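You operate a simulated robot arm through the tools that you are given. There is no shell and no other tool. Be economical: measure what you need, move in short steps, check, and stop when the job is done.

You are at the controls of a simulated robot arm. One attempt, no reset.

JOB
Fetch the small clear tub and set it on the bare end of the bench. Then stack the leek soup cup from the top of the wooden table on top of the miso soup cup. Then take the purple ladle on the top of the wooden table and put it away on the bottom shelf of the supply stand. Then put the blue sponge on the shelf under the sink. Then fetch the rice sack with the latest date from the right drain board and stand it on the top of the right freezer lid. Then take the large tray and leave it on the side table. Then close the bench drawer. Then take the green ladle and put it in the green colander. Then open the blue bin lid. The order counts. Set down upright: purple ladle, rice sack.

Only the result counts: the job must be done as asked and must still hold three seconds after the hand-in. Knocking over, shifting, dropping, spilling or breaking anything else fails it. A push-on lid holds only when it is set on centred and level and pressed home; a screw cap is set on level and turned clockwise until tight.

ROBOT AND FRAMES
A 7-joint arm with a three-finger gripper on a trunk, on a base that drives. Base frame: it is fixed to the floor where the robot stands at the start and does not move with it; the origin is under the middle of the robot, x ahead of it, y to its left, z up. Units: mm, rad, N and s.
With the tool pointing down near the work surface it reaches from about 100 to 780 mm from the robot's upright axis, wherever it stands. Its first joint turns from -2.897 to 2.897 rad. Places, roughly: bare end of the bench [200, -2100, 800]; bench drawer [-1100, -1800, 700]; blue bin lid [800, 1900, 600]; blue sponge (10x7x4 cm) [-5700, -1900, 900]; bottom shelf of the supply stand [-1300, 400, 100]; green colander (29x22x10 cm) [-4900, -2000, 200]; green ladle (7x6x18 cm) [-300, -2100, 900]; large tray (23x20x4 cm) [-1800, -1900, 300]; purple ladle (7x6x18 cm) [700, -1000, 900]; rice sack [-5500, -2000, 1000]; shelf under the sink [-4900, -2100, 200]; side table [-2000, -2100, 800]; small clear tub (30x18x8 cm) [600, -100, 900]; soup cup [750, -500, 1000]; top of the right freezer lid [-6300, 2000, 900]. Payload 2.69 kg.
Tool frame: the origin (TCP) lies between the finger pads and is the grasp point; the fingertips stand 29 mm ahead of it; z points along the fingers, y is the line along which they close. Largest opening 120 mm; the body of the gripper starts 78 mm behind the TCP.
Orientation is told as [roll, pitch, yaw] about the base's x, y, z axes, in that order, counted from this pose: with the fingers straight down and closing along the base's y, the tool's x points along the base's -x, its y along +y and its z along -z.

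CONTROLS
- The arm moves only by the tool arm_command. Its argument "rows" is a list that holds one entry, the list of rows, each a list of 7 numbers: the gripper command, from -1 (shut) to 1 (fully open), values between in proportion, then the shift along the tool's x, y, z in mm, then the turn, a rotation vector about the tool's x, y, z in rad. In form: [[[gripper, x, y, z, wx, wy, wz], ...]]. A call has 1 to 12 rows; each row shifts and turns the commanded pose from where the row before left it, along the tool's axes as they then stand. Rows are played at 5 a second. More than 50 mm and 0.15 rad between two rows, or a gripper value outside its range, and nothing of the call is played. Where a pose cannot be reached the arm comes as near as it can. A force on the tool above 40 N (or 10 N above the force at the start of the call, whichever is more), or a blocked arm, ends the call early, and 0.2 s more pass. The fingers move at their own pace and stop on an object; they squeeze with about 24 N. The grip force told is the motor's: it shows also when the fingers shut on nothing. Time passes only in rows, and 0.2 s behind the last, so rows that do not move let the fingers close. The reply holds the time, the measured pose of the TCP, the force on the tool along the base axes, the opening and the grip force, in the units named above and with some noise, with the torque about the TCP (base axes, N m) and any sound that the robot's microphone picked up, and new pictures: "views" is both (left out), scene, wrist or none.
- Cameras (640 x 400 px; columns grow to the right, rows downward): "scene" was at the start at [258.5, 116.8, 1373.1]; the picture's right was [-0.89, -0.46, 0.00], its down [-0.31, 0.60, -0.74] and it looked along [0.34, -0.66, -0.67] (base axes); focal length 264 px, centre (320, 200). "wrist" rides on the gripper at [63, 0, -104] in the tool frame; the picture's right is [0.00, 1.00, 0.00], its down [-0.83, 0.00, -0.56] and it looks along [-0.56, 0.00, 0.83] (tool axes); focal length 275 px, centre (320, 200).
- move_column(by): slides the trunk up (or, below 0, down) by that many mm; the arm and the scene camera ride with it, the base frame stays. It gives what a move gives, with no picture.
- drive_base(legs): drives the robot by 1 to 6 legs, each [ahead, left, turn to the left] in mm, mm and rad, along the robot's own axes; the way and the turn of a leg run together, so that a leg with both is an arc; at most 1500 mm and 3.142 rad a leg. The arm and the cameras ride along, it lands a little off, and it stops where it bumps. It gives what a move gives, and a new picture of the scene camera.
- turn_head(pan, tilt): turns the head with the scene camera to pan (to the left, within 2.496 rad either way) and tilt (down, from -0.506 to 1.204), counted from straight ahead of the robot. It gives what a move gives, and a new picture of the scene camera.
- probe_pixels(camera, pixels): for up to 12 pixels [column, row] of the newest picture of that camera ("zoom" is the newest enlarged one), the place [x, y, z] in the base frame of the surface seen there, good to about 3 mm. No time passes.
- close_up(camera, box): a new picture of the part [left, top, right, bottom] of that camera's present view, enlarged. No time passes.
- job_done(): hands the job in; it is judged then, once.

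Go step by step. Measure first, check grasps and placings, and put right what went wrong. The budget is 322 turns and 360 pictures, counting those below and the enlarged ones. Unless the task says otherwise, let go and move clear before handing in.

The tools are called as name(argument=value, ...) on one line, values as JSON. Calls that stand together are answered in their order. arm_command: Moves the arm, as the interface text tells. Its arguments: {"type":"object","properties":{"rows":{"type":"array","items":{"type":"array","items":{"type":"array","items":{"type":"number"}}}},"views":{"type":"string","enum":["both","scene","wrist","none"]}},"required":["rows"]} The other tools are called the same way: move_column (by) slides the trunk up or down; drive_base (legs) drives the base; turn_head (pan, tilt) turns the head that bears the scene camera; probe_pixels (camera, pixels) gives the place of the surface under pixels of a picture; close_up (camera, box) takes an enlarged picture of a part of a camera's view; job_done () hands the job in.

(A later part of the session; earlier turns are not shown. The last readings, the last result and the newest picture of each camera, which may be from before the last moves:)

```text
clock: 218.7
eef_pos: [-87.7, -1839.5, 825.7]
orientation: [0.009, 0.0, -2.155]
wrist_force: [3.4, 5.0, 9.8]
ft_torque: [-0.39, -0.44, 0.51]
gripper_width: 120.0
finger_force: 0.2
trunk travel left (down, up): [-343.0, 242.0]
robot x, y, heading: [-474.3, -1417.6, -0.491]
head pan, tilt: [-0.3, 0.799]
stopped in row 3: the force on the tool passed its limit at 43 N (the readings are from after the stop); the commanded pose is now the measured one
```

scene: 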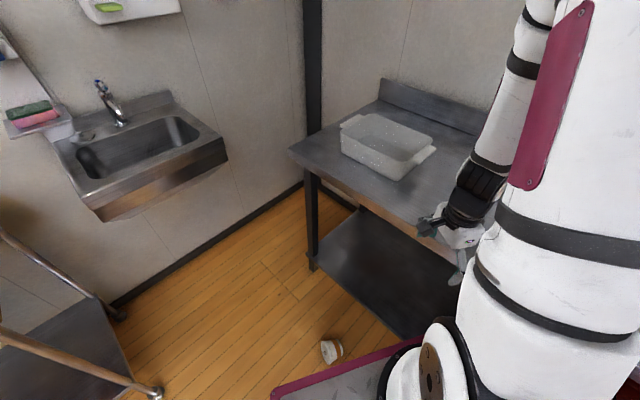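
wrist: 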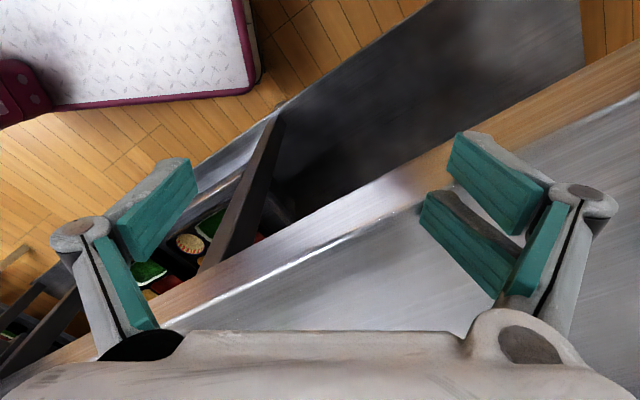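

I lowered with one finger over the bare bench edge and it touched; nothing else is there. I lift, pull the hand back over the aisle and continue.

move_column(by=60)

drive_base(legs=[[0, 250, 0]])

```text
clock: 219.7
eef_pos: [-87.0, -1840.6, 883.9]
orientation: [0.007, 0.0, -2.157]
wrist_force: [0.3, -0.9, 0.4]
ft_torque: [-0.02, 0.04, 0.0]
gripper_width: 119.8
finger_force: 0.2
trunk travel left (down, up): [-403.0, 182.0]
robot x, y, heading: [-478.8, -1417.8, -0.493]
head pan, tilt: [-0.3, 0.799]
```

```text
clock: 221.5
eef_pos: [29.6, -1624.9, 883.2]
orientation: [0.007, 0.001, -2.162]
wrist_force: [-0.5, 0.0, 1.4]
ft_torque: [-0.02, 0.01, 0.01]
gripper_width: 120.1
finger_force: 0.0
trunk travel left (down, up): [-403.0, 182.0]
robot x, y, heading: [-361.8, -1196.6, -0.495]
head pan, tilt: [-0.3, 0.799]
```

scene: 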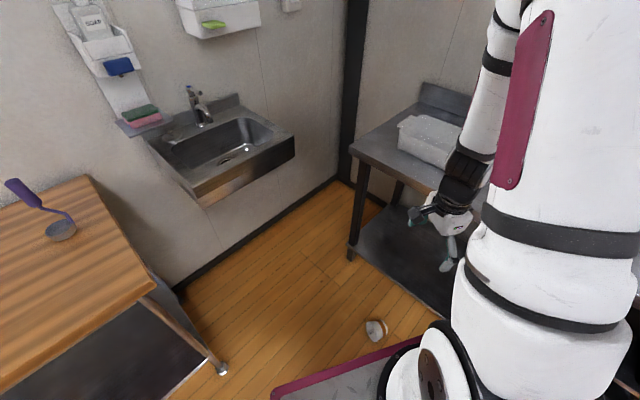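

move_column(by=-390)

arm_command(rows=[[[1, -17, 37, 20, 0, 0, 0.04], [1, -17, 37, 20, 0, 0, 0.04], [1, 0, 0, 45, 0, 0, 0], [1, 0, 0, 45, 0, 0, 0], [1, 0, 0, 0, 0, 0, 0]]], views="wrist")

```text
clock: 225.3
eef_pos: [64.7, -1644.4, 495.3]
orientation: [0.005, 0.001, -2.163]
wrist_force: [-0.5, 0.1, -1.3]
ft_torque: [0.02, 0.0, 0.01]
gripper_width: 119.9
finger_force: 0.1
trunk travel left (down, up): [-13.0, 572.0]
robot x, y, heading: [-364.9, -1198.9, -0.506]
head pan, tilt: [-0.3, 0.799]
```

```text
clock: 226.5
eef_pos: [105.6, -1715.3, 362.9]
orientation: [0.006, 0.0, -2.245]
wrist_force: [0.2, -1.0, 1.3]
ft_torque: [0.01, 0.0, 0.03]
gripper_width: 120.1
finger_force: 0.0
trunk travel left (down, up): [-13.0, 572.0]
robot x, y, heading: [-357.8, -1199.8, -0.498]
head pan, tilt: [-0.3, 0.799]
```

wrist: 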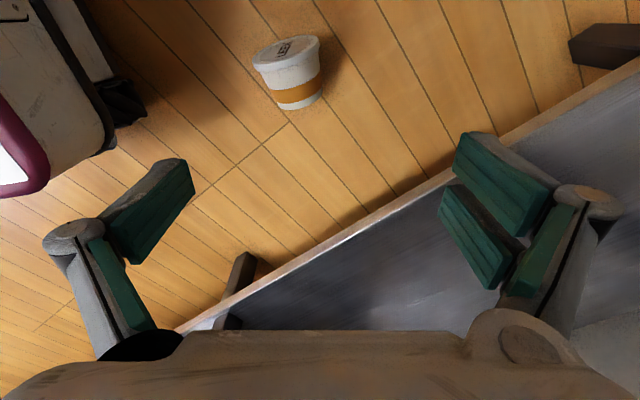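

probe_pixels(camera="wrist", pixels=[[287, 62], [262, 68], [317, 60], [290, 40], [297, 95], [275, 100], [320, 90], [298, 107]])

close_up(camera="wrist", box=[230, 20, 360, 130])

```text
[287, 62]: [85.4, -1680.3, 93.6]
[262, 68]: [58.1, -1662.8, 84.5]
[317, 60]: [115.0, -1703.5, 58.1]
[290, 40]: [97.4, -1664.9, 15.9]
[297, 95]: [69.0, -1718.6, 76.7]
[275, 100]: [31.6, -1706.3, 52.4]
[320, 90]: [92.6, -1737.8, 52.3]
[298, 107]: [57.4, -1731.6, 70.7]
```

```text
3.64 times, centred on (295, 75) of wrist
```

zoom: 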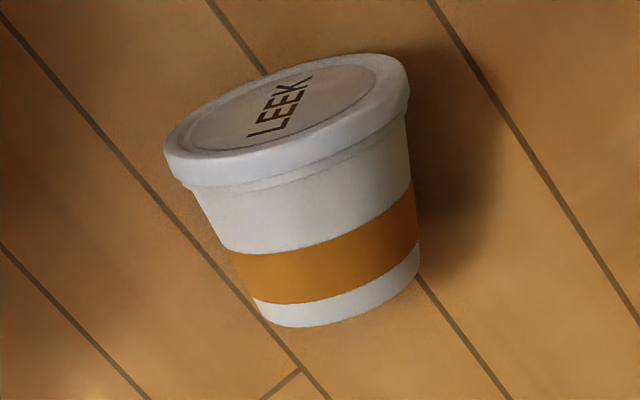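

Lid direction refined to about 60°, mid-body at (79,-1695). I adjust yaw, centre on it, and descend to z≈45.

arm_command(rows=[[[1, 0, 0, 0, 0, 0, -0.149], [1, 4, -33, 0, 0, 0, 0], [1, 0, 0, 45, 0, 0, 0], [1, 0, 0, 45, 0, 0, 0], [1, 0, 0, 45, 0, 0, 0], [1, 0, 0, 45, 0, 0, 0], [1, 0, 0, 30, 0, 0, 0], [1, 0, 0, 0, 0, 0, 0]]], views="wrist")

```text
clock: 228.3
eef_pos: [81.0, -1695.3, 155.8]
orientation: [0.007, 0.001, -2.091]
wrist_force: [0.2, 0.6, -0.3]
ft_torque: [0.02, -0.01, -0.01]
gripper_width: 119.9
finger_force: 0.0
trunk travel left (down, up): [-13.0, 572.0]
robot x, y, heading: [-362.2, -1199.9, -0.5]
head pan, tilt: [-0.3, 0.799]
```

wrist: 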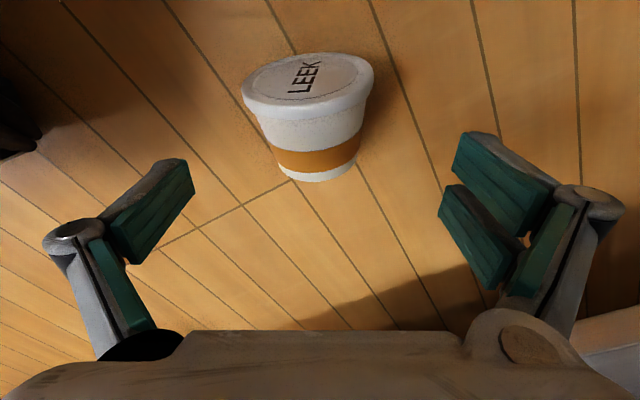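

arm_command(rows=[[[1, 0, -1, 40, 0, 0, 0], [1, 0, 0, 40, 0, 0, 0], [1, 0, 0, 29, 0, 0, 0], [1, 0, 0, 0, 0, 0, 0]]], views="wrist")

```text
clock: 229.3
eef_pos: [81.4, -1694.7, 45.7]
orientation: [0.004, -0.001, -2.091]
wrist_force: [0.6, 0.4, 0.3]
ft_torque: [-0.01, -0.02, 0.02]
gripper_width: 119.9
finger_force: 0.1
trunk travel left (down, up): [-13.0, 572.0]
robot x, y, heading: [-362.0, -1201.1, -0.498]
head pan, tilt: [-0.3, 0.799]
```

wrist: 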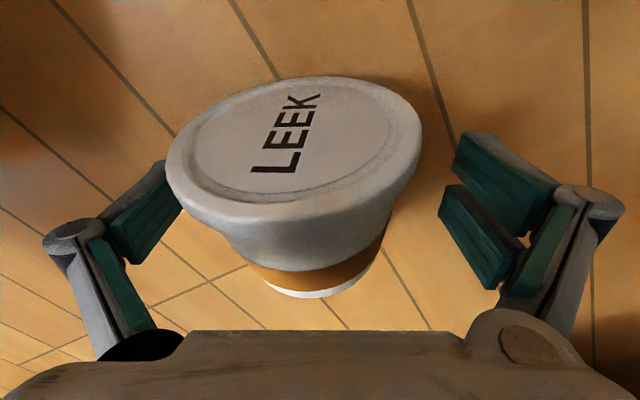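

The fingers straddle the cup. I correct a small yaw and close gently.

arm_command(rows=[[[1, 0, -5, 0, 0, 0, -0.1], [0.7, 0, 0, 0, 0, 0, 0], [0.5, 0, 0, 0, 0, 0, 0], [0.3, 0, 0, 0, 0, 0, 0], [-1, 0, 0, 0, 0, 0, 0], [-1, 0, 0, 0, 0, 0, 0], [-1, 0, 0, 0, 0, 0, 0]]], views="wrist")

```text
clock: 230.9
eef_pos: [76.9, -1691.1, 46.1]
orientation: [0.006, 0.0, -1.993]
wrist_force: [-1.5, 2.1, 4.7]
ft_torque: [0.05, 0.08, 0.0]
gripper_width: 88.0
finger_force: 23.8
trunk travel left (down, up): [-13.0, 572.0]
robot x, y, heading: [-362.1, -1196.7, -0.497]
head pan, tilt: [-0.3, 0.799]
```

wrist: 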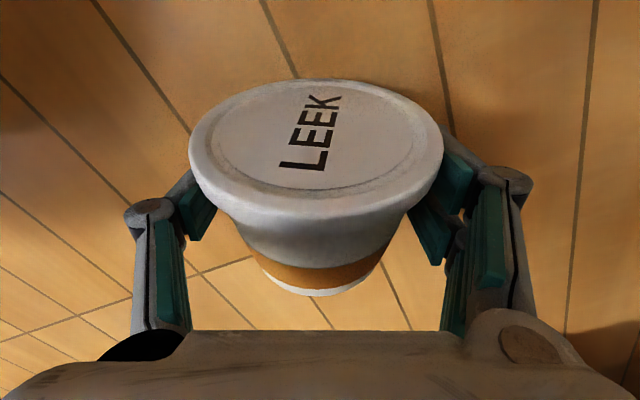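

Gripped at 88 mm near the lid. I lift and check.

arm_command(rows=[[[-1, 0, 0, -20, 0, 0, 0], [-1, 0, 0, -40, 0, 0, 0], [-1, 0, 0, -40, 0, 0, 0], [-1, 0, 0, -40, 0, 0, 0], [-1, 0, 0, 0, 0, 0, 0]]], views="wrist")

```text
clock: 232.1
eef_pos: [75.0, -1690.2, 185.5]
orientation: [0.005, -0.001, -1.994]
wrist_force: [-0.5, -0.1, -2.3]
ft_torque: [0.01, -0.02, -0.02]
gripper_width: 87.8
finger_force: 24.2
trunk travel left (down, up): [-13.0, 572.0]
robot x, y, heading: [-364.1, -1194.4, -0.501]
head pan, tilt: [-0.3, 0.799]
```

wrist: 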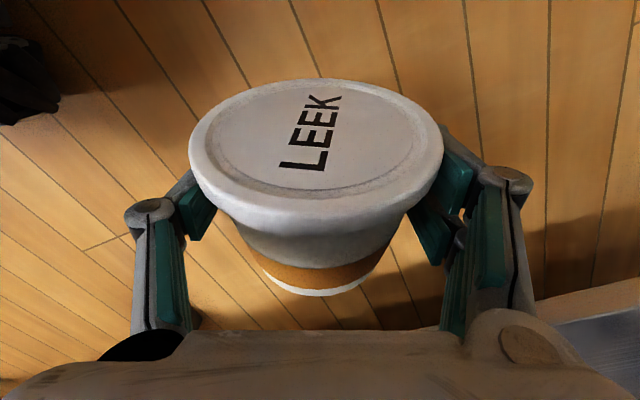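

Held firmly. I back off, raise, and drive to the table's side so the hand can point left (+x) over the table with the cup upright.

drive_base(legs=[[-450, 0, 0], [0, 0, -1.07], [-600, 0, 0]])

move_column(by=385)

arm_command(rows=[[[-1, 0, 0, -40, 0, 0, 0], [-1, 0, 0, -40, 0, 0, 0], [-1, 0, 0, -40, 0, 0, 0], [-1, 0, 0, -40, 0, 0, 0], [-1, 0, 0, 0, 0, 0.143, 0], [-1, 0, 0, 0, 0, 0.143, 0], [-1, 0, 0, 0, 0, 0.143, 0], [-1, 0, 0, 0, 0, 0.143, 0], [-1, 0, 0, 0, 0, 0.143, 0], [-1, 0, 0, 0, 0, 0.143, 0], [-1, 0, 0, 0, 0, 0, 0]]], views="both")

```text
clock: 236.7
eef_pos: [-734.8, -1653.1, 186.9]
orientation: [0.013, 0.005, -2.66]
wrist_force: [-0.2, -0.2, -2.3]
ft_torque: [0.02, -0.01, 0.02]
gripper_width: 87.6
finger_force: 23.8
trunk travel left (down, up): [-13.0, 572.0]
robot x, y, heading: [-753.3, -985.2, -1.241]
head pan, tilt: [-0.3, 0.799]
stopped in leg 2: the robot was blocked; the commanded pose is now the measured one
```

scene: 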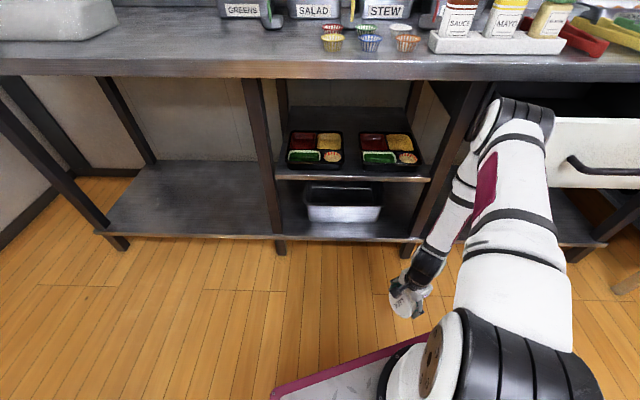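

```text
clock: 240.4
eef_pos: [-736.4, -1652.9, 570.1]
orientation: [0.011, 0.005, -2.661]
wrist_force: [0.3, -0.4, -1.8]
ft_torque: [0.04, -0.04, 0.01]
gripper_width: 87.6
finger_force: 24.1
trunk travel left (down, up): [-398.0, 187.0]
robot x, y, heading: [-751.3, -986.2, -1.239]
head pan, tilt: [-0.3, 0.799]
```

```text
clock: 242.8
eef_pos: [-737.8, -1650.5, 731.2]
orientation: [0.018, 0.864, -2.647]
wrist_force: [0.4, -0.3, -1.4]
ft_torque: [0.0, 0.0, 0.0]
gripper_width: 87.6
finger_force: 23.9
trunk travel left (down, up): [-398.0, 187.0]
robot x, y, heading: [-754.3, -984.5, -1.243]
head pan, tilt: [-0.3, 0.799]
```

scene: 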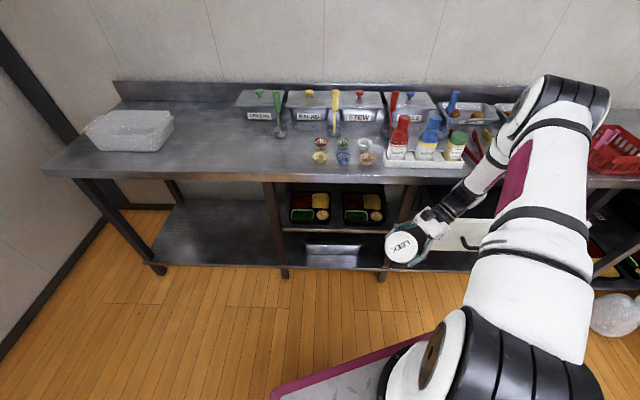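
wrist: 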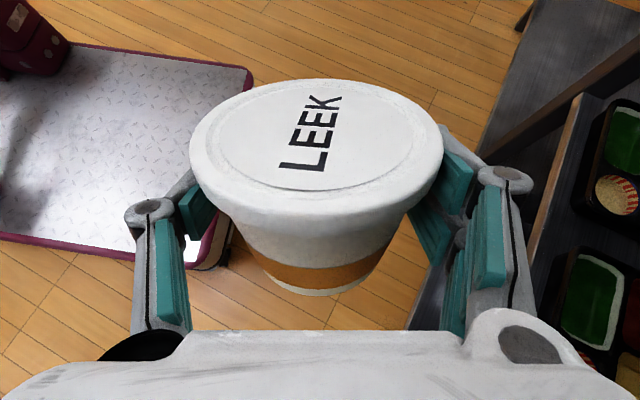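

The turn was stopped early because my elbow touched the bench's drawer area. I check the elbow's position before backing away.

probe_pixels(camera="scene", pixels=[[575, 95], [545, 110], [540, 140], [600, 120], [455, 235], [490, 250], [470, 140], [620, 150]])

close_up(camera="scene", box=[380, 70, 640, 260])

```text
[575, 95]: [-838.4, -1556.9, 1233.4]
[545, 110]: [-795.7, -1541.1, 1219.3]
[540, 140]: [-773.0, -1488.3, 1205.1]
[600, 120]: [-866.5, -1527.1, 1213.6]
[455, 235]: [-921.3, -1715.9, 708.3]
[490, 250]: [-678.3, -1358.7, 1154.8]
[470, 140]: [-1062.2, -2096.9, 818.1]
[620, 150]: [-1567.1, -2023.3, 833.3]
```

```text
2.11 times, centred on (510, 165) of scene
```

zoom: 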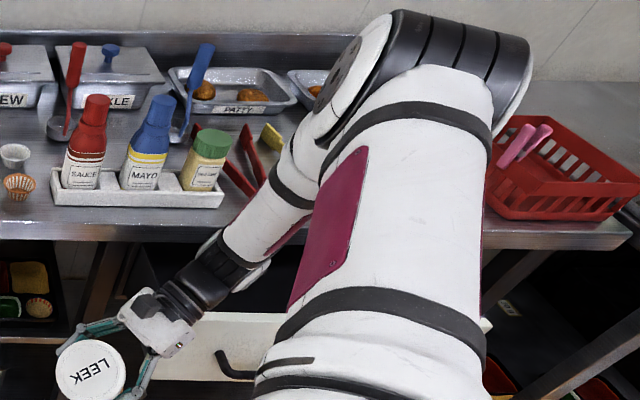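

The elbow is in free space, in front of the open drawer. I back straight away, square up to −y and finish tilting the hand.

drive_base(legs=[[-600, 0, 0], [0, 0, -0.33], [0, 700, 0]])

arm_command(rows=[[[-1, 0, 0, 0, 0, 0.143, 0], [-1, 0, 0, 0, 0, 0.143, 0], [-1, 0, 0, 0, 0, 0.143, 0], [-1, 0, 0, 0, 0, 0.143, 0], [-1, 0, 0, 0, 0, 0.135, 0], [-1, 0, 0, 0, 0, 0, 0]]], views="both")

```text
clock: 250.7
eef_pos: [-449.8, -1058.7, 730.2]
orientation: [0.018, 0.862, -2.995]
wrist_force: [0.0, 0.3, -2.4]
ft_torque: [0.01, 0.0, -0.01]
gripper_width: 87.7
finger_force: 24.0
trunk travel left (down, up): [-398.0, 187.0]
robot x, y, heading: [-237.2, -429.3, -1.588]
head pan, tilt: [-0.3, 0.799]
```

scene: 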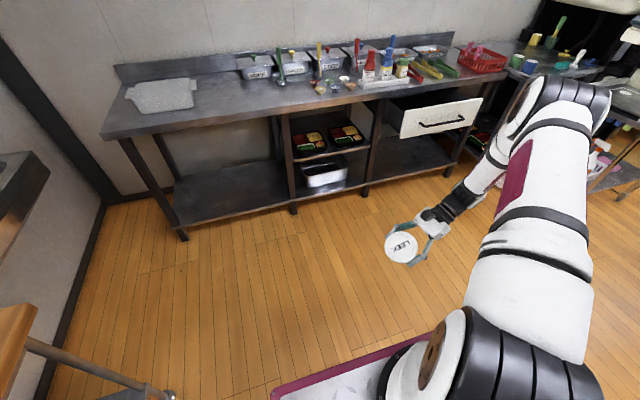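

```text
clock: 252.1
eef_pos: [-450.7, -1060.1, 731.2]
orientation: [1.575, 1.56, -1.435]
wrist_force: [0.1, 0.0, -2.0]
ft_torque: [0.0, 0.0, -0.02]
gripper_width: 87.7
finger_force: 24.5
trunk travel left (down, up): [-398.0, 187.0]
robot x, y, heading: [-236.7, -428.2, -1.588]
head pan, tilt: [-0.3, 0.799]
```

scene: 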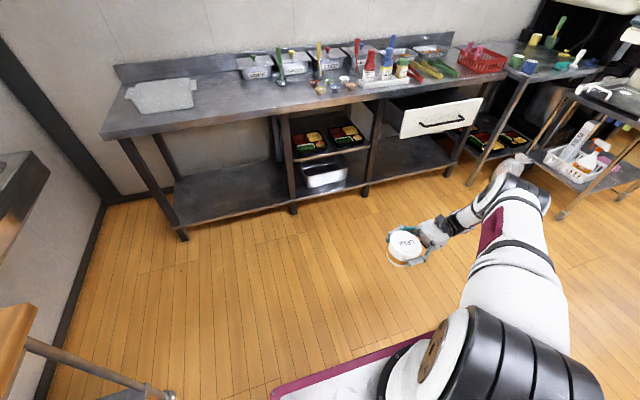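
wrist: 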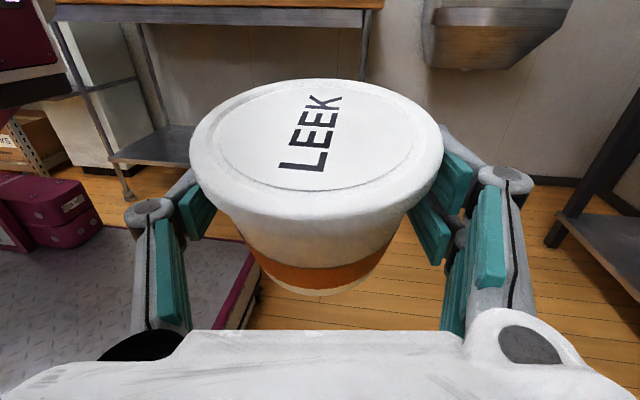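

The cup is upright in the grip with the hand pointing toward the table. I check how level the lid is.

probe_pixels(camera="wrist", pixels=[[315, 95], [315, 180], [215, 145], [415, 140], [315, 135], [315, 195], [316, 288]])

turn_head(pan=0.9, tilt=0.6)

```text
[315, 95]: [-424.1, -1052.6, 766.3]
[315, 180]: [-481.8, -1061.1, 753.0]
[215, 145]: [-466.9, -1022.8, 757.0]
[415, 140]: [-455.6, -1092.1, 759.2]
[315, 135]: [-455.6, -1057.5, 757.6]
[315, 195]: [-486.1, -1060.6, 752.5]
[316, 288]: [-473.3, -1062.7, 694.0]
```

```text
clock: 253.5
eef_pos: [-451.3, -1058.6, 731.1]
orientation: [1.444, 1.559, -1.564]
wrist_force: [0.5, -0.4, -2.8]
ft_torque: [0.02, 0.02, -0.03]
gripper_width: 87.4
finger_force: 23.9
trunk travel left (down, up): [-398.0, 187.0]
robot x, y, heading: [-233.9, -430.3, -1.591]
head pan, tilt: [0.901, 0.6]
```

scene: 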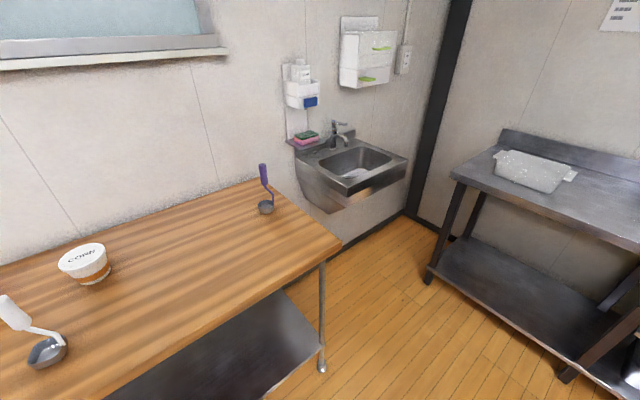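

The lid tilts about 13° (front high), so I nose the hand down 0.22 rad to level it. Then I extend the arm to the left and up for the table.

arm_command(rows=[[[-1, 0, 0, 0, 0, -0.11, 0], [-1, 0, 0, 0, 0, -0.11, 0], [-1, 19.3, 6.4, 40.3, 0, 0, 0], [-1, 19.3, 6.4, 40.3, 0, 0, 0], [-1, 19.3, 6.4, 40.3, 0, 0, 0], [-1, 19.3, 6.4, 40.3, 0, 0, 0], [-1, 19.3, 6.4, 40.3, 0, 0, 0], [-1, 19.3, 6.4, 40.3, 0, 0, 0], [-1, 19.3, 6.4, 40.3, 0, 0, 0], [-1, 19.3, 6.4, 40.3, 0, 0, 0], [-1, 19.3, 6.4, 40.3, 0, 0, 0], [-1, 0, 0, 0, 0, 0, 0]]], views="wrist")

```text
clock: 256.1
eef_pos: [-52.6, -1059.6, 821.6]
orientation: [0.048, 1.348, -2.959]
wrist_force: [0.2, -0.2, -2.1]
ft_torque: [-0.02, -0.01, -0.03]
gripper_width: 87.5
finger_force: 24.3
trunk travel left (down, up): [-398.0, 187.0]
robot x, y, heading: [-239.7, -426.9, -1.585]
head pan, tilt: [0.901, 0.6]
```

wrist: 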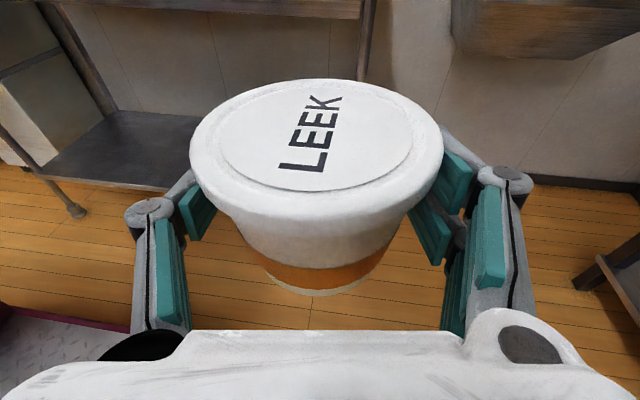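

move_column(by=130)

drive_base(legs=[[-230, 0, 0.014], [0, 335, 0]])

turn_head(pan=0.7, tilt=0.8)

```text
clock: 257.7
eef_pos: [-53.6, -1062.2, 950.4]
orientation: [0.048, 1.35, -2.965]
wrist_force: [0.0, 0.4, -3.0]
ft_torque: [0.01, 0.03, 0.02]
gripper_width: 87.7
finger_force: 24.2
trunk travel left (down, up): [-528.0, 57.0]
robot x, y, heading: [-238.6, -426.7, -1.587]
head pan, tilt: [0.901, 0.6]
```

```text
clock: 261.2
eef_pos: [292.7, -826.7, 951.5]
orientation: [0.049, 1.349, -2.942]
wrist_force: [-0.4, -1.0, -2.8]
ft_torque: [-0.02, 0.02, -0.02]
gripper_width: 87.5
finger_force: 23.7
trunk travel left (down, up): [-528.0, 57.0]
robot x, y, heading: [100.1, -192.9, -1.566]
head pan, tilt: [0.901, 0.6]
```

scene: 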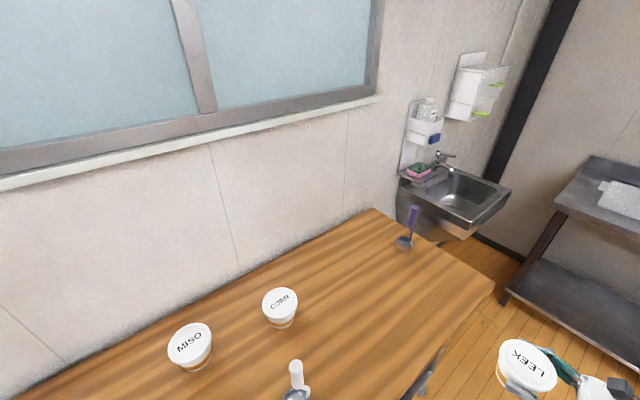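

```text
clock: 262.0
eef_pos: [292.7, -826.3, 952.0]
orientation: [0.048, 1.35, -2.943]
wrist_force: [0.0, 0.2, -1.4]
ft_torque: [0.04, 0.0, 0.02]
gripper_width: 87.5
finger_force: 24.4
trunk travel left (down, up): [-528.0, 57.0]
robot x, y, heading: [97.5, -192.9, -1.572]
head pan, tilt: [0.7, 0.799]
```

scene: 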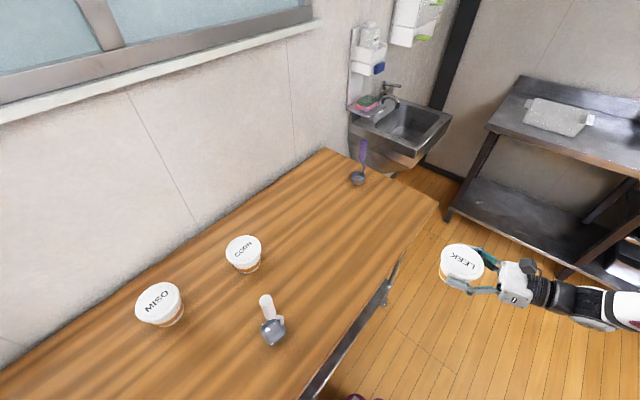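

I extend over the table to x≈530 and then lower.

arm_command(rows=[[[-1, 10.2, 8, 45, 0, 0, 0], [-1, 10.2, 8, 45, 0, 0, 0], [-1, 10.2, 8, 45, 0, 0, 0], [-1, 10.2, 8, 45, 0, 0, 0], [-1, 10.2, 8, 45, 0, 0, 0], [-1, 0, 0, 0, 0, 0, 0]]], views="wrist")

probe_pixels(camera="wrist", pixels=[[315, 95], [315, 180], [215, 145], [415, 140], [315, 135]])

```text
clock: 263.4
eef_pos: [526.1, -830.9, 952.9]
orientation: [0.047, 1.348, -2.945]
wrist_force: [0.6, 0.1, -2.7]
ft_torque: [-0.04, -0.02, -0.02]
gripper_width: 87.7
finger_force: 24.0
trunk travel left (down, up): [-528.0, 57.0]
robot x, y, heading: [98.8, -192.7, -1.57]
head pan, tilt: [0.7, 0.799]
```

wrist: 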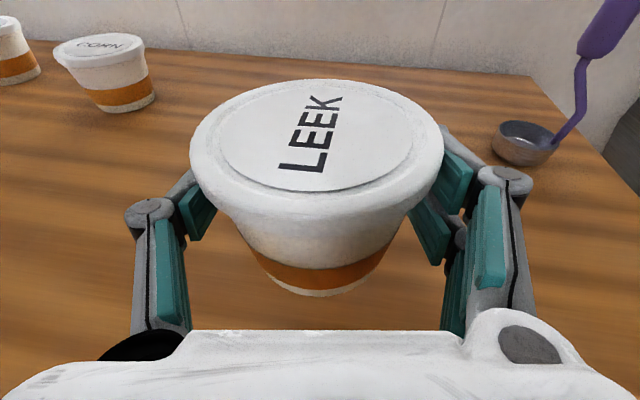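

```text
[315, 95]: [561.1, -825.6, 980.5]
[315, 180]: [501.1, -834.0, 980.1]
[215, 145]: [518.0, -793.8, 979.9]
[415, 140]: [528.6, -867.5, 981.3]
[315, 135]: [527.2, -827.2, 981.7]
```

The lid is perfectly level (z 980 all round). It needs to drop 59 mm to stand on the table.

arm_command(rows=[[[-1, -29, 0, 6.5, 0, 0, 0], [-1, -20, 0, 4.4, 0, 0, 0], [-1, -5, 0, 1.1, 0, 0, 0], [-1, -3, 0, 0.7, 0, 0, 0], [-1, -2, 0, 0.4, 0, 0, 0], [-1, 0, 0, 0, 0, 0, 0]]], views="none")

```text
clock: 264.8
eef_pos: [527.8, -833.0, 892.9]
orientation: [0.057, 1.351, -2.936]
wrist_force: [0.2, -3.9, 11.5]
ft_torque: [0.27, -0.33, -0.09]
gripper_width: 87.7
finger_force: 24.1
trunk travel left (down, up): [-528.0, 57.0]
robot x, y, heading: [97.6, -192.9, -1.57]
head pan, tilt: [0.7, 0.799]
```

It's on the table. I open and withdraw straight back along the hand's axis.

arm_command(rows=[[[0.7, 0, 0, 0, 0, 0, 0], [1, 0, 0, 0, 0, 0, 0], [1, 0, 0, 0, 0, 0, 0], [1, 0, 0, -25, 0, 0, 0], [1, 0, 0, -40, 0, 0, 0], [1, 0, 0, -45, 0, 0, 0], [1, 0, 0, -45, 0, 0, 0], [1, 0, 0, -45, 0, 0, 0], [1, 0, 0, 0, 0, 0, 0]]], views="wrist")

```text
clock: 266.8
eef_pos: [331.8, -860.8, 933.6]
orientation: [0.047, 1.35, -2.943]
wrist_force: [0.4, 0.5, 0.4]
ft_torque: [0.01, 0.01, 0.0]
gripper_width: 120.0
finger_force: 0.0
trunk travel left (down, up): [-528.0, 57.0]
robot x, y, heading: [94.9, -197.5, -1.57]
head pan, tilt: [0.7, 0.799]
```

wrist: 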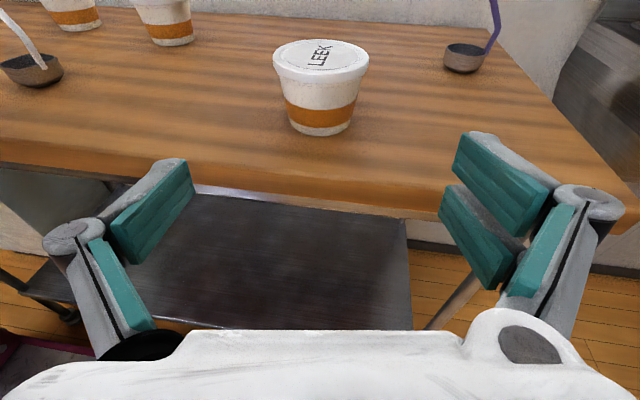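

The leek cup stands upright on the table. Now I set the hand vertical, raise it, and drive round to face the table for the stacking.

arm_command(rows=[[[1, 40, 0, 0, 0, -0.05, 0], [1, 40, 0, 0, 0, -0.1, 0], [1, 30, 0, 0, 0, -0.14, 0], [1, 0, 0, 0, 0, -0.14, 0], [1, 0, 0, 0, 0, -0.14, 0], [1, 0, 0, 0, 0, -0.14, 0], [1, 0, 0, 0, 0, -0.14, 0], [1, 0, 0, 0, 0, -0.14, 0], [1, 0, 0, 0, 0, -0.14, 0], [1, 0, 0, 0, 0, -0.14, 0], [1, 0, 0, 0, 0, -0.08, 0], [1, 0, 0, 0, 0, 0, 0]]], views="none")

move_column(by=57)

drive_base(legs=[[0, -280, 0], [250, 0, 0], [0, 0, 1.57]])

```text
clock: 269.4
eef_pos: [363.7, -855.5, 1041.9]
orientation: [0.011, -0.003, -2.991]
wrist_force: [-0.5, 0.3, -0.3]
ft_torque: [0.01, 0.01, -0.01]
gripper_width: 119.9
finger_force: 0.0
trunk travel left (down, up): [-528.0, 57.0]
robot x, y, heading: [98.1, -195.2, -1.569]
head pan, tilt: [0.7, 0.799]
```

```text
clock: 270.3
eef_pos: [363.3, -855.8, 1098.4]
orientation: [0.01, 0.0, -2.993]
wrist_force: [-1.4, -0.3, 0.8]
ft_torque: [0.0, -0.03, 0.01]
gripper_width: 119.8
finger_force: 0.0
trunk travel left (down, up): [-585.0, 0.0]
robot x, y, heading: [98.4, -196.3, -1.57]
head pan, tilt: [0.7, 0.799]
```

```text
clock: 277.6
eef_pos: [468.9, -162.2, 1097.6]
orientation: [0.01, -0.001, -1.39]
wrist_force: [0.1, 0.0, -0.1]
ft_torque: [0.01, -0.02, 0.04]
gripper_width: 120.0
finger_force: 0.0
trunk travel left (down, up): [-585.0, 0.0]
robot x, y, heading: [-187.5, -445.3, 0.029]
head pan, tilt: [0.7, 0.799]
```

scene: 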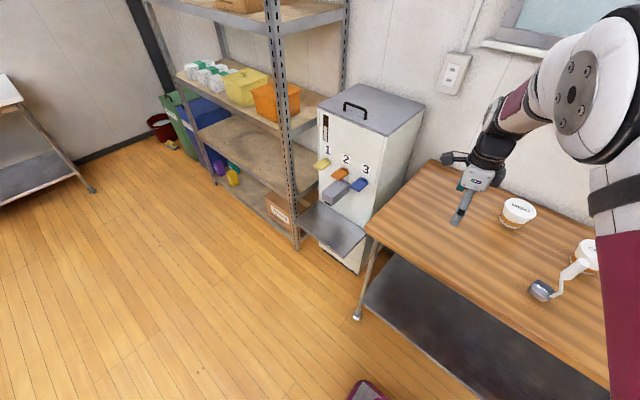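

drive_base(legs=[[215, 0, -0.029]])

arm_command(rows=[[[1, 0, 0, 0, 0, 0, 0.145], [1, -47, -12, 0, 0, 0, 0], [1, -47, -12, 0, 0, 0, 0], [1, -47, -12, 0, 0, 0, 0], [1, -47, -12, 0, 0, 0, 0], [1, -47, -12, 0, 0, 0, 0], [1, -47, -12, 0, 0, 0, 0], [1, -47, -12, 0, 0, 0, 0], [1, -47, -12, 0, 0, 0, 0], [1, -47, -12, 0, 0, 0, 0], [1, -47, -12, 0, 0, 0, 0], [1, -47, -12, 0, 0, 0, 0]]], views="none")

arm_command(rows=[[[1, -47, -10, 0, 0, 0, 0], [1, -47, -10, 0, 0, 0, 0], [1, 0, 0, 0, 0, 0, 0]]], views="wrist")

```text
clock: 279.3
eef_pos: [694.9, -178.4, 1099.1]
orientation: [0.009, 0.001, -1.42]
wrist_force: [-0.9, 0.0, -0.6]
ft_torque: [0.01, 0.01, 0.0]
gripper_width: 119.9
finger_force: 0.1
trunk travel left (down, up): [-585.0, 0.0]
robot x, y, heading: [36.4, -441.8, -0.0]
head pan, tilt: [0.7, 0.799]
```

scene: 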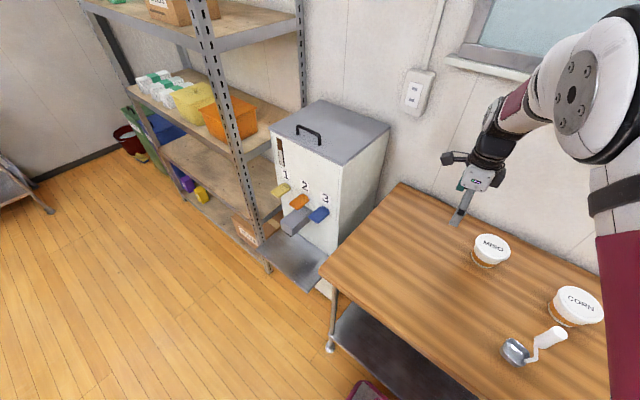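

```text
clock: 281.9
eef_pos: [566.4, -697.4, 1096.6]
orientation: [0.009, 0.001, -1.563]
wrist_force: [0.0, 0.1, -1.1]
ft_torque: [-0.07, 0.03, 0.03]
gripper_width: 120.0
finger_force: 0.1
trunk travel left (down, up): [-585.0, 0.0]
robot x, y, heading: [32.7, -443.2, 0.002]
head pan, tilt: [0.7, 0.799]
```

```text
clock: 282.7
eef_pos: [547.7, -791.3, 1095.4]
orientation: [0.011, 0.002, -1.566]
wrist_force: [0.4, 0.3, -0.5]
ft_torque: [0.02, 0.0, -0.02]
gripper_width: 120.1
finger_force: 0.1
trunk travel left (down, up): [-585.0, 0.0]
robot x, y, heading: [33.4, -442.1, -0.004]
head pan, tilt: [0.7, 0.799]
```

wrist: 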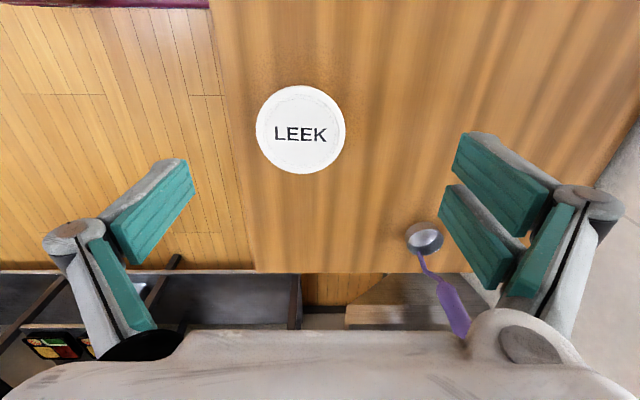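

probe_pixels(camera="wrist", pixels=[[300, 129], [259, 129], [341, 129], [300, 90], [300, 169], [425, 238], [450, 300], [425, 262]])

```text
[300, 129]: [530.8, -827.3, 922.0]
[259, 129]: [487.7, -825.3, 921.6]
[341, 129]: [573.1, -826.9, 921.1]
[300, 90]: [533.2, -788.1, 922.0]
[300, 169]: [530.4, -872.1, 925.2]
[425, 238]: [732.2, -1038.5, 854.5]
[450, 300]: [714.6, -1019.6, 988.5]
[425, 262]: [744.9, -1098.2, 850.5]
```

The leek lid centre is (530.5,-829). I centre, descend to z≈903 and grip.

arm_command(rows=[[[1, -38, -17, 0, 0, 0, 0], [1, 0, 0, 45, 0, 0, 0], [1, 0, 0, 45, 0, 0, 0], [1, 0, 0, 45, 0, 0, 0], [1, 0, 0, 30, 0, 0, 0], [1, 0, 0, 27, 0, 0, 0], [1, 0, 0, 0, 0, 0, 0], [0.5, 0, 0, 0, 0, 0, 0], [-1, 0, 0, 0, 0, 0, 0], [-1, 0, 0, 0, 0, 0, 0], [-1, 0, 0, 0, 0, 0, 0]]], views="wrist")

```text
clock: 285.1
eef_pos: [531.0, -827.0, 903.1]
orientation: [0.01, 0.0, -1.563]
wrist_force: [-2.0, 0.3, 2.8]
ft_torque: [-0.08, 0.05, -0.02]
gripper_width: 91.5
finger_force: 24.0
trunk travel left (down, up): [-585.0, 0.0]
robot x, y, heading: [34.8, -440.9, 0.002]
head pan, tilt: [0.7, 0.799]
```

wrist: 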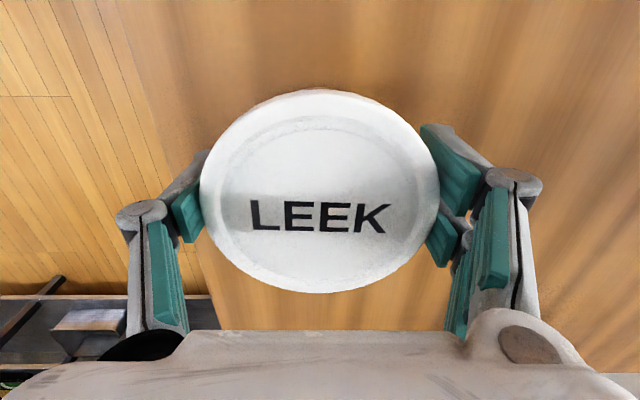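

Gripped (91.5 mm). I lift, and measure the miso lid's edges with the scene camera.

arm_command(rows=[[[-1, 0, 0, -30, 0, 0, 0], [-1, 0, 0, -45, 0, 0, 0], [-1, 0, 0, -45, 0, 0, 0], [-1, 0, 0, -45, 0, 0, 0], [-1, 0, 0, 0, 0, 0, 0]]], views="none")

turn_head(pan=0.15, tilt=0.9)

close_up(camera="scene", box=[240, 80, 400, 180])

```text
clock: 286.3
eef_pos: [530.9, -827.3, 1067.5]
orientation: [0.009, 0.001, -1.564]
wrist_force: [-0.3, 0.0, -1.7]
ft_torque: [0.02, 0.01, 0.01]
gripper_width: 91.8
finger_force: 24.0
trunk travel left (down, up): [-585.0, 0.0]
robot x, y, heading: [35.3, -443.8, 0.004]
head pan, tilt: [0.7, 0.799]
```

```text
clock: 287.3
eef_pos: [531.2, -826.9, 1068.3]
orientation: [0.011, 0.002, -1.566]
wrist_force: [0.9, -0.6, -3.0]
ft_torque: [-0.01, 0.0, -0.04]
gripper_width: 91.7
finger_force: 23.9
trunk travel left (down, up): [-585.0, 0.0]
robot x, y, heading: [35.4, -441.5, -0.0]
head pan, tilt: [0.15, 0.901]
```

scene: 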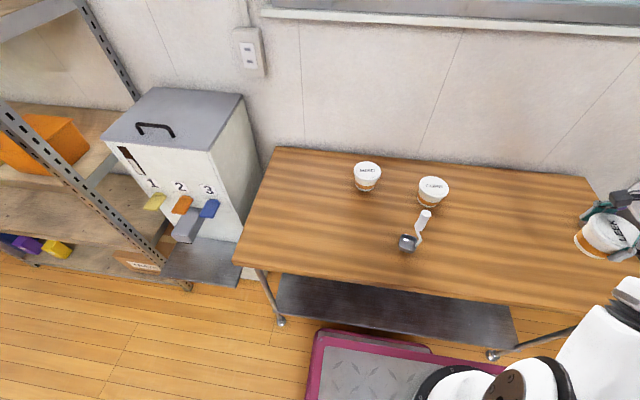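

```text
4.00 times, centred on (320, 130) of scene
```

zoom: 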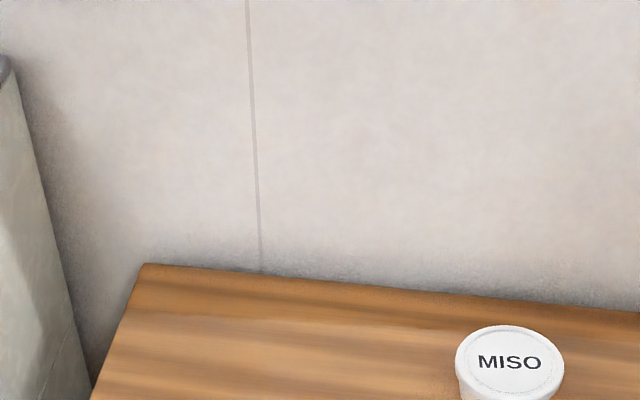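

close_up(camera="scene", box=[336, 145, 464, 225])

probe_pixels(camera="zoom", pixels=[[155, 125], [95, 125], [217, 122], [155, 86], [157, 166], [220, 118], [91, 128]])

```text
5.00 times, centred on (400, 185) of scene
```

zoom: 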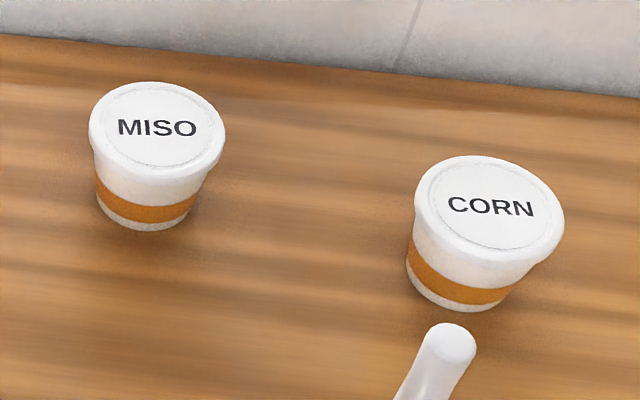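

```text
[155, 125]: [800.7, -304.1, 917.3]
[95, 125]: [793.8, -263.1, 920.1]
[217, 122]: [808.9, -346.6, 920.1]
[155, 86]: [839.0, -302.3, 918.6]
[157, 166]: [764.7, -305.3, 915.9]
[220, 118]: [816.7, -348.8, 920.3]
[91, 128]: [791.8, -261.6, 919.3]
```

The miso lid centre is (800,-305) at z≈920. That is 777 mm away, so I shift the base left 115 and ahead 10, then carry the leek cup over at z 1067.

drive_base(legs=[[10, 115, 0]])

arm_command(rows=[[[-1, 41, 25, 0, 0, 0, 0], [-1, 41, 25, 0, 0, 0, 0], [-1, 41, 25, 0, 0, 0, 0], [-1, 41, 25, 0, 0, 0, 0], [-1, 41, 25, 0, 0, 0, 0], [-1, 41, 25, 0, 0, 0, 0], [-1, 41, 25, 0, 0, 0, 0], [-1, 41, 25, 0, 0, 0, 0], [-1, 41, 25, 0, 0, 0, 0], [-1, 30, 22, 0, 0, 0, 0], [-1, 0, 0, 0, 0, 0, 0]]], views="scene")

```text
clock: 288.5
eef_pos: [541.5, -708.9, 1067.7]
orientation: [0.009, 0.003, -1.564]
wrist_force: [0.2, -0.5, -1.7]
ft_torque: [0.02, 0.03, -0.01]
gripper_width: 91.4
finger_force: 23.9
trunk travel left (down, up): [-585.0, 0.0]
robot x, y, heading: [45.1, -326.1, 0.001]
head pan, tilt: [0.15, 0.901]
```

scene: 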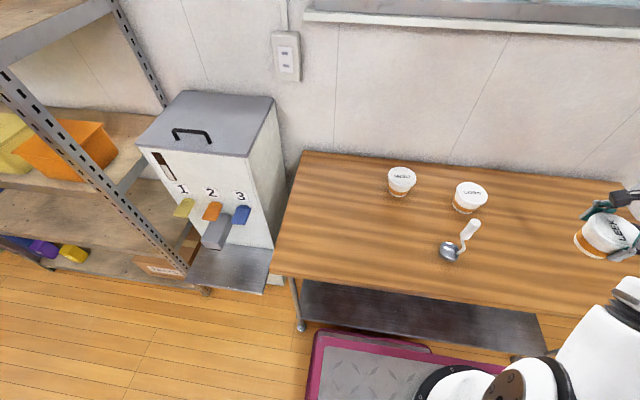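

```text
clock: 290.9
eef_pos: [785.8, -310.4, 1072.2]
orientation: [0.011, 0.003, -1.564]
wrist_force: [0.5, 0.6, -2.2]
ft_torque: [0.02, 0.0, 0.0]
gripper_width: 91.8
finger_force: 23.8
trunk travel left (down, up): [-585.0, 0.0]
robot x, y, heading: [48.9, -321.0, 0.001]
head pan, tilt: [0.15, 0.901]
```

scene: 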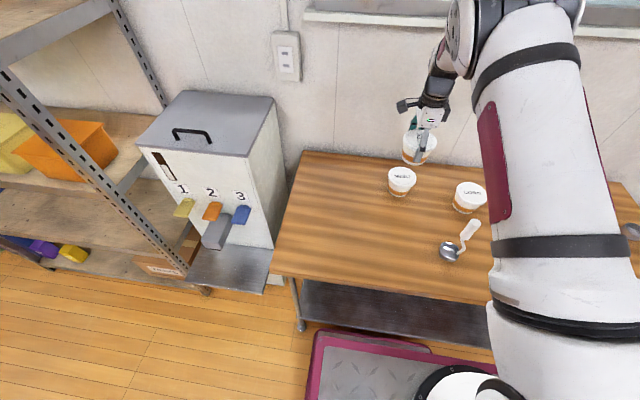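

I fine-align to (800,-303) and lower to about z 995.

arm_command(rows=[[[-1, 7.4, 14.5, 0, 0, 0, 0], [-1, 0, 0, 40, 0, 0, 0], [-1, 0, 0, 36, 0, 0, 0], [-1, 0, 0, 0, 0, 0, 0]]], views="none")

close_up(camera="scene", box=[360, 100, 480, 220])

```text
clock: 291.9
eef_pos: [804.5, -301.0, 997.0]
orientation: [0.011, 0.002, -1.565]
wrist_force: [0.5, -0.1, -2.5]
ft_torque: [0.02, -0.02, 0.01]
gripper_width: 91.5
finger_force: 24.1
trunk travel left (down, up): [-585.0, 0.0]
robot x, y, heading: [45.8, -323.9, 0.005]
head pan, tilt: [0.15, 0.901]
```

```text
3.33 times, centred on (420, 160) of scene
```

zoom: 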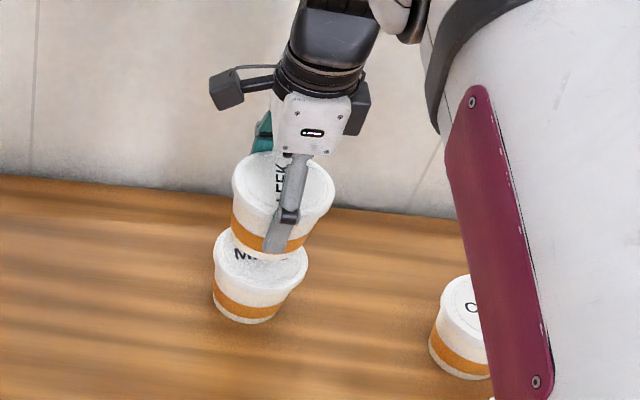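

arm_command(rows=[[[-1, -2, -4, 8, 0, 0, 0], [-1, 0, 0, 8, 0, 0, 0], [-1, 0, 0, 4, 0, 0, 0], [-1, 0, 0, 2, 0, 0, 0], [-1, 0, 0, 0, 0, 0, 0]]], views="none")

close_up(camera="scene", box=[380, 130, 440, 210])

```text
clock: 293.1
eef_pos: [800.2, -302.7, 973.9]
orientation: [0.011, 0.003, -1.563]
wrist_force: [-3.0, -0.5, 11.2]
ft_torque: [-0.07, 0.31, -0.03]
gripper_width: 91.7
finger_force: 24.2
trunk travel left (down, up): [-585.0, 0.0]
robot x, y, heading: [43.8, -325.4, 0.002]
head pan, tilt: [0.15, 0.901]
```

```text
5.00 times, centred on (410, 170) of scene
```

zoom: 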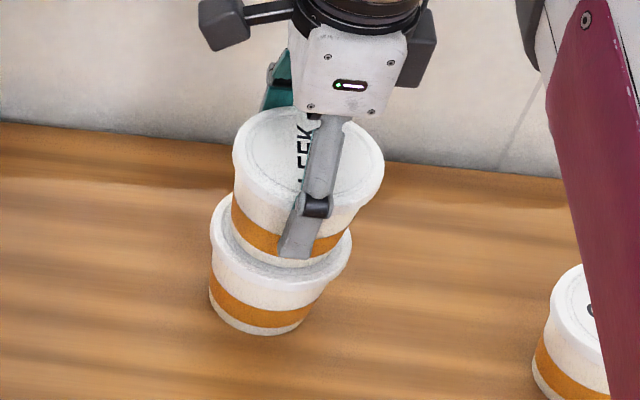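

Contact made and it looks centred. I release and rise.

arm_command(rows=[[[0.65, 0, 0, 0, 0, 0, 0], [1, 0, 0, 0, 0, 0, 0], [1, 0, 0, 0, 0, 0, 0], [1, 0, 0, -25, 0, 0, 0], [1, 0, 0, -45, 0, 0, 0], [1, 0, 0, -45, 0, 0, 0], [1, -45, -15, 0, 0, 0, 0], [1, -45, -15, 0, 0, 0, 0], [1, -45, -15, 0, 0, 0, 0], [1, -45, -15, 0, 0, 0, 0], [1, 0, 0, 0, 0, 0, 0]]], views="none")

close_up(camera="scene", box=[340, 110, 500, 230])

```text
clock: 295.5
eef_pos: [738.3, -481.9, 1087.6]
orientation: [0.011, 0.002, -1.565]
wrist_force: [-0.5, -0.3, 0.0]
ft_torque: [-0.02, 0.0, -0.03]
gripper_width: 120.2
finger_force: 0.1
trunk travel left (down, up): [-585.0, 0.0]
robot x, y, heading: [46.2, -322.8, 0.001]
head pan, tilt: [0.15, 0.901]
```

```text
3.33 times, centred on (420, 170) of scene
```

zoom: 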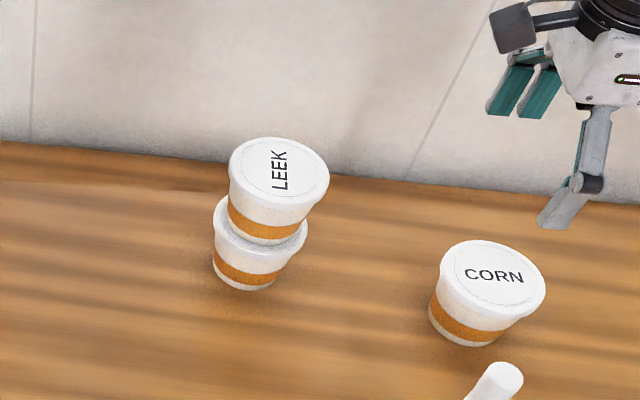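

The leek cup sits squarely on the miso cup. Before taking the purple ladle I need to see the supply stand's bottom shelf, so I raise clear and drive toward it.

drive_base(legs=[[-400, 0, 0], [0, 0, 2.4]])

turn_head(pan=0.2, tilt=0.5)

```text
clock: 303.6
eef_pos: [-740.8, 271.2, 1087.2]
orientation: [0.011, 0.002, 0.803]
wrist_force: [-1.2, 0.5, -0.6]
ft_torque: [-0.03, 0.01, -0.03]
gripper_width: 119.7
finger_force: 0.0
trunk travel left (down, up): [-585.0, 0.0]
robot x, y, heading: [-353.7, -325.2, 2.369]
head pan, tilt: [0.15, 0.901]
```

scene: 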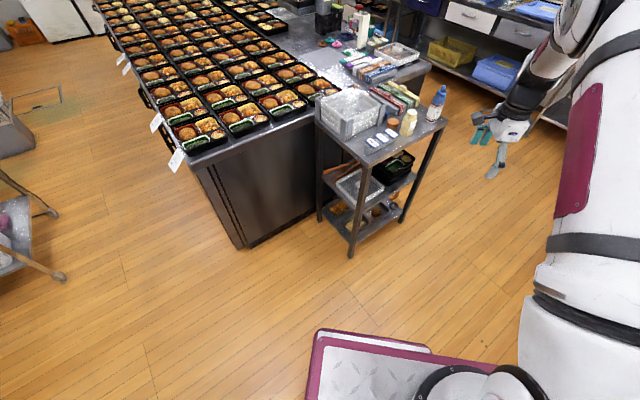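

```text
clock: 304.5
eef_pos: [-740.8, 271.0, 1087.3]
orientation: [0.01, 0.003, 0.805]
wrist_force: [0.0, -0.3, -0.9]
ft_torque: [0.01, 0.02, 0.0]
gripper_width: 120.1
finger_force: 0.2
trunk travel left (down, up): [-585.0, 0.0]
robot x, y, heading: [-356.1, -325.4, 2.364]
head pan, tilt: [0.201, 0.499]
```

scene: 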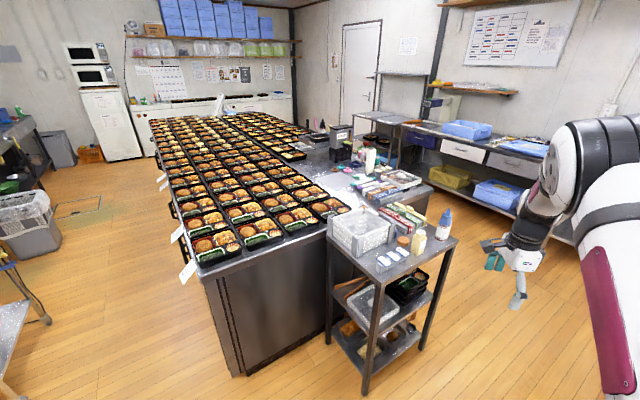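

move_column(by=-390)

turn_head(pan=0.1, tilt=0.5)

close_up(camera="scene", box=[250, 120, 490, 330])

```text
clock: 308.2
eef_pos: [-740.0, 271.0, 696.8]
orientation: [0.01, 0.002, 0.803]
wrist_force: [0.5, -0.2, -0.4]
ft_torque: [0.03, 0.01, 0.02]
gripper_width: 119.5
finger_force: 0.1
trunk travel left (down, up): [-195.0, 390.0]
robot x, y, heading: [-358.4, -325.7, 2.371]
head pan, tilt: [0.201, 0.499]
```

```text
clock: 308.9
eef_pos: [-741.4, 271.4, 698.1]
orientation: [0.011, 0.001, 0.802]
wrist_force: [0.5, -0.6, -0.2]
ft_torque: [0.0, 0.0, -0.01]
gripper_width: 119.8
finger_force: 0.1
trunk travel left (down, up): [-195.0, 390.0]
robot x, y, heading: [-359.0, -325.5, 2.364]
head pan, tilt: [0.099, 0.499]
```

scene: 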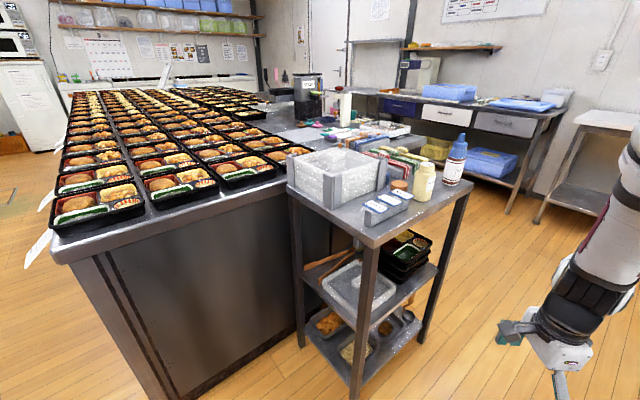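

```text
1.90 times, centred on (370, 225) of scene
```

zoom: 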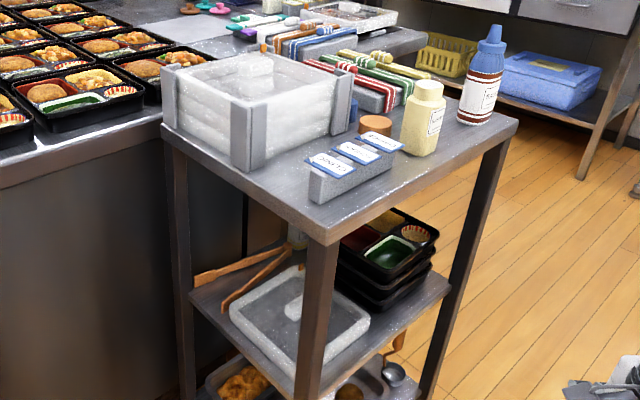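

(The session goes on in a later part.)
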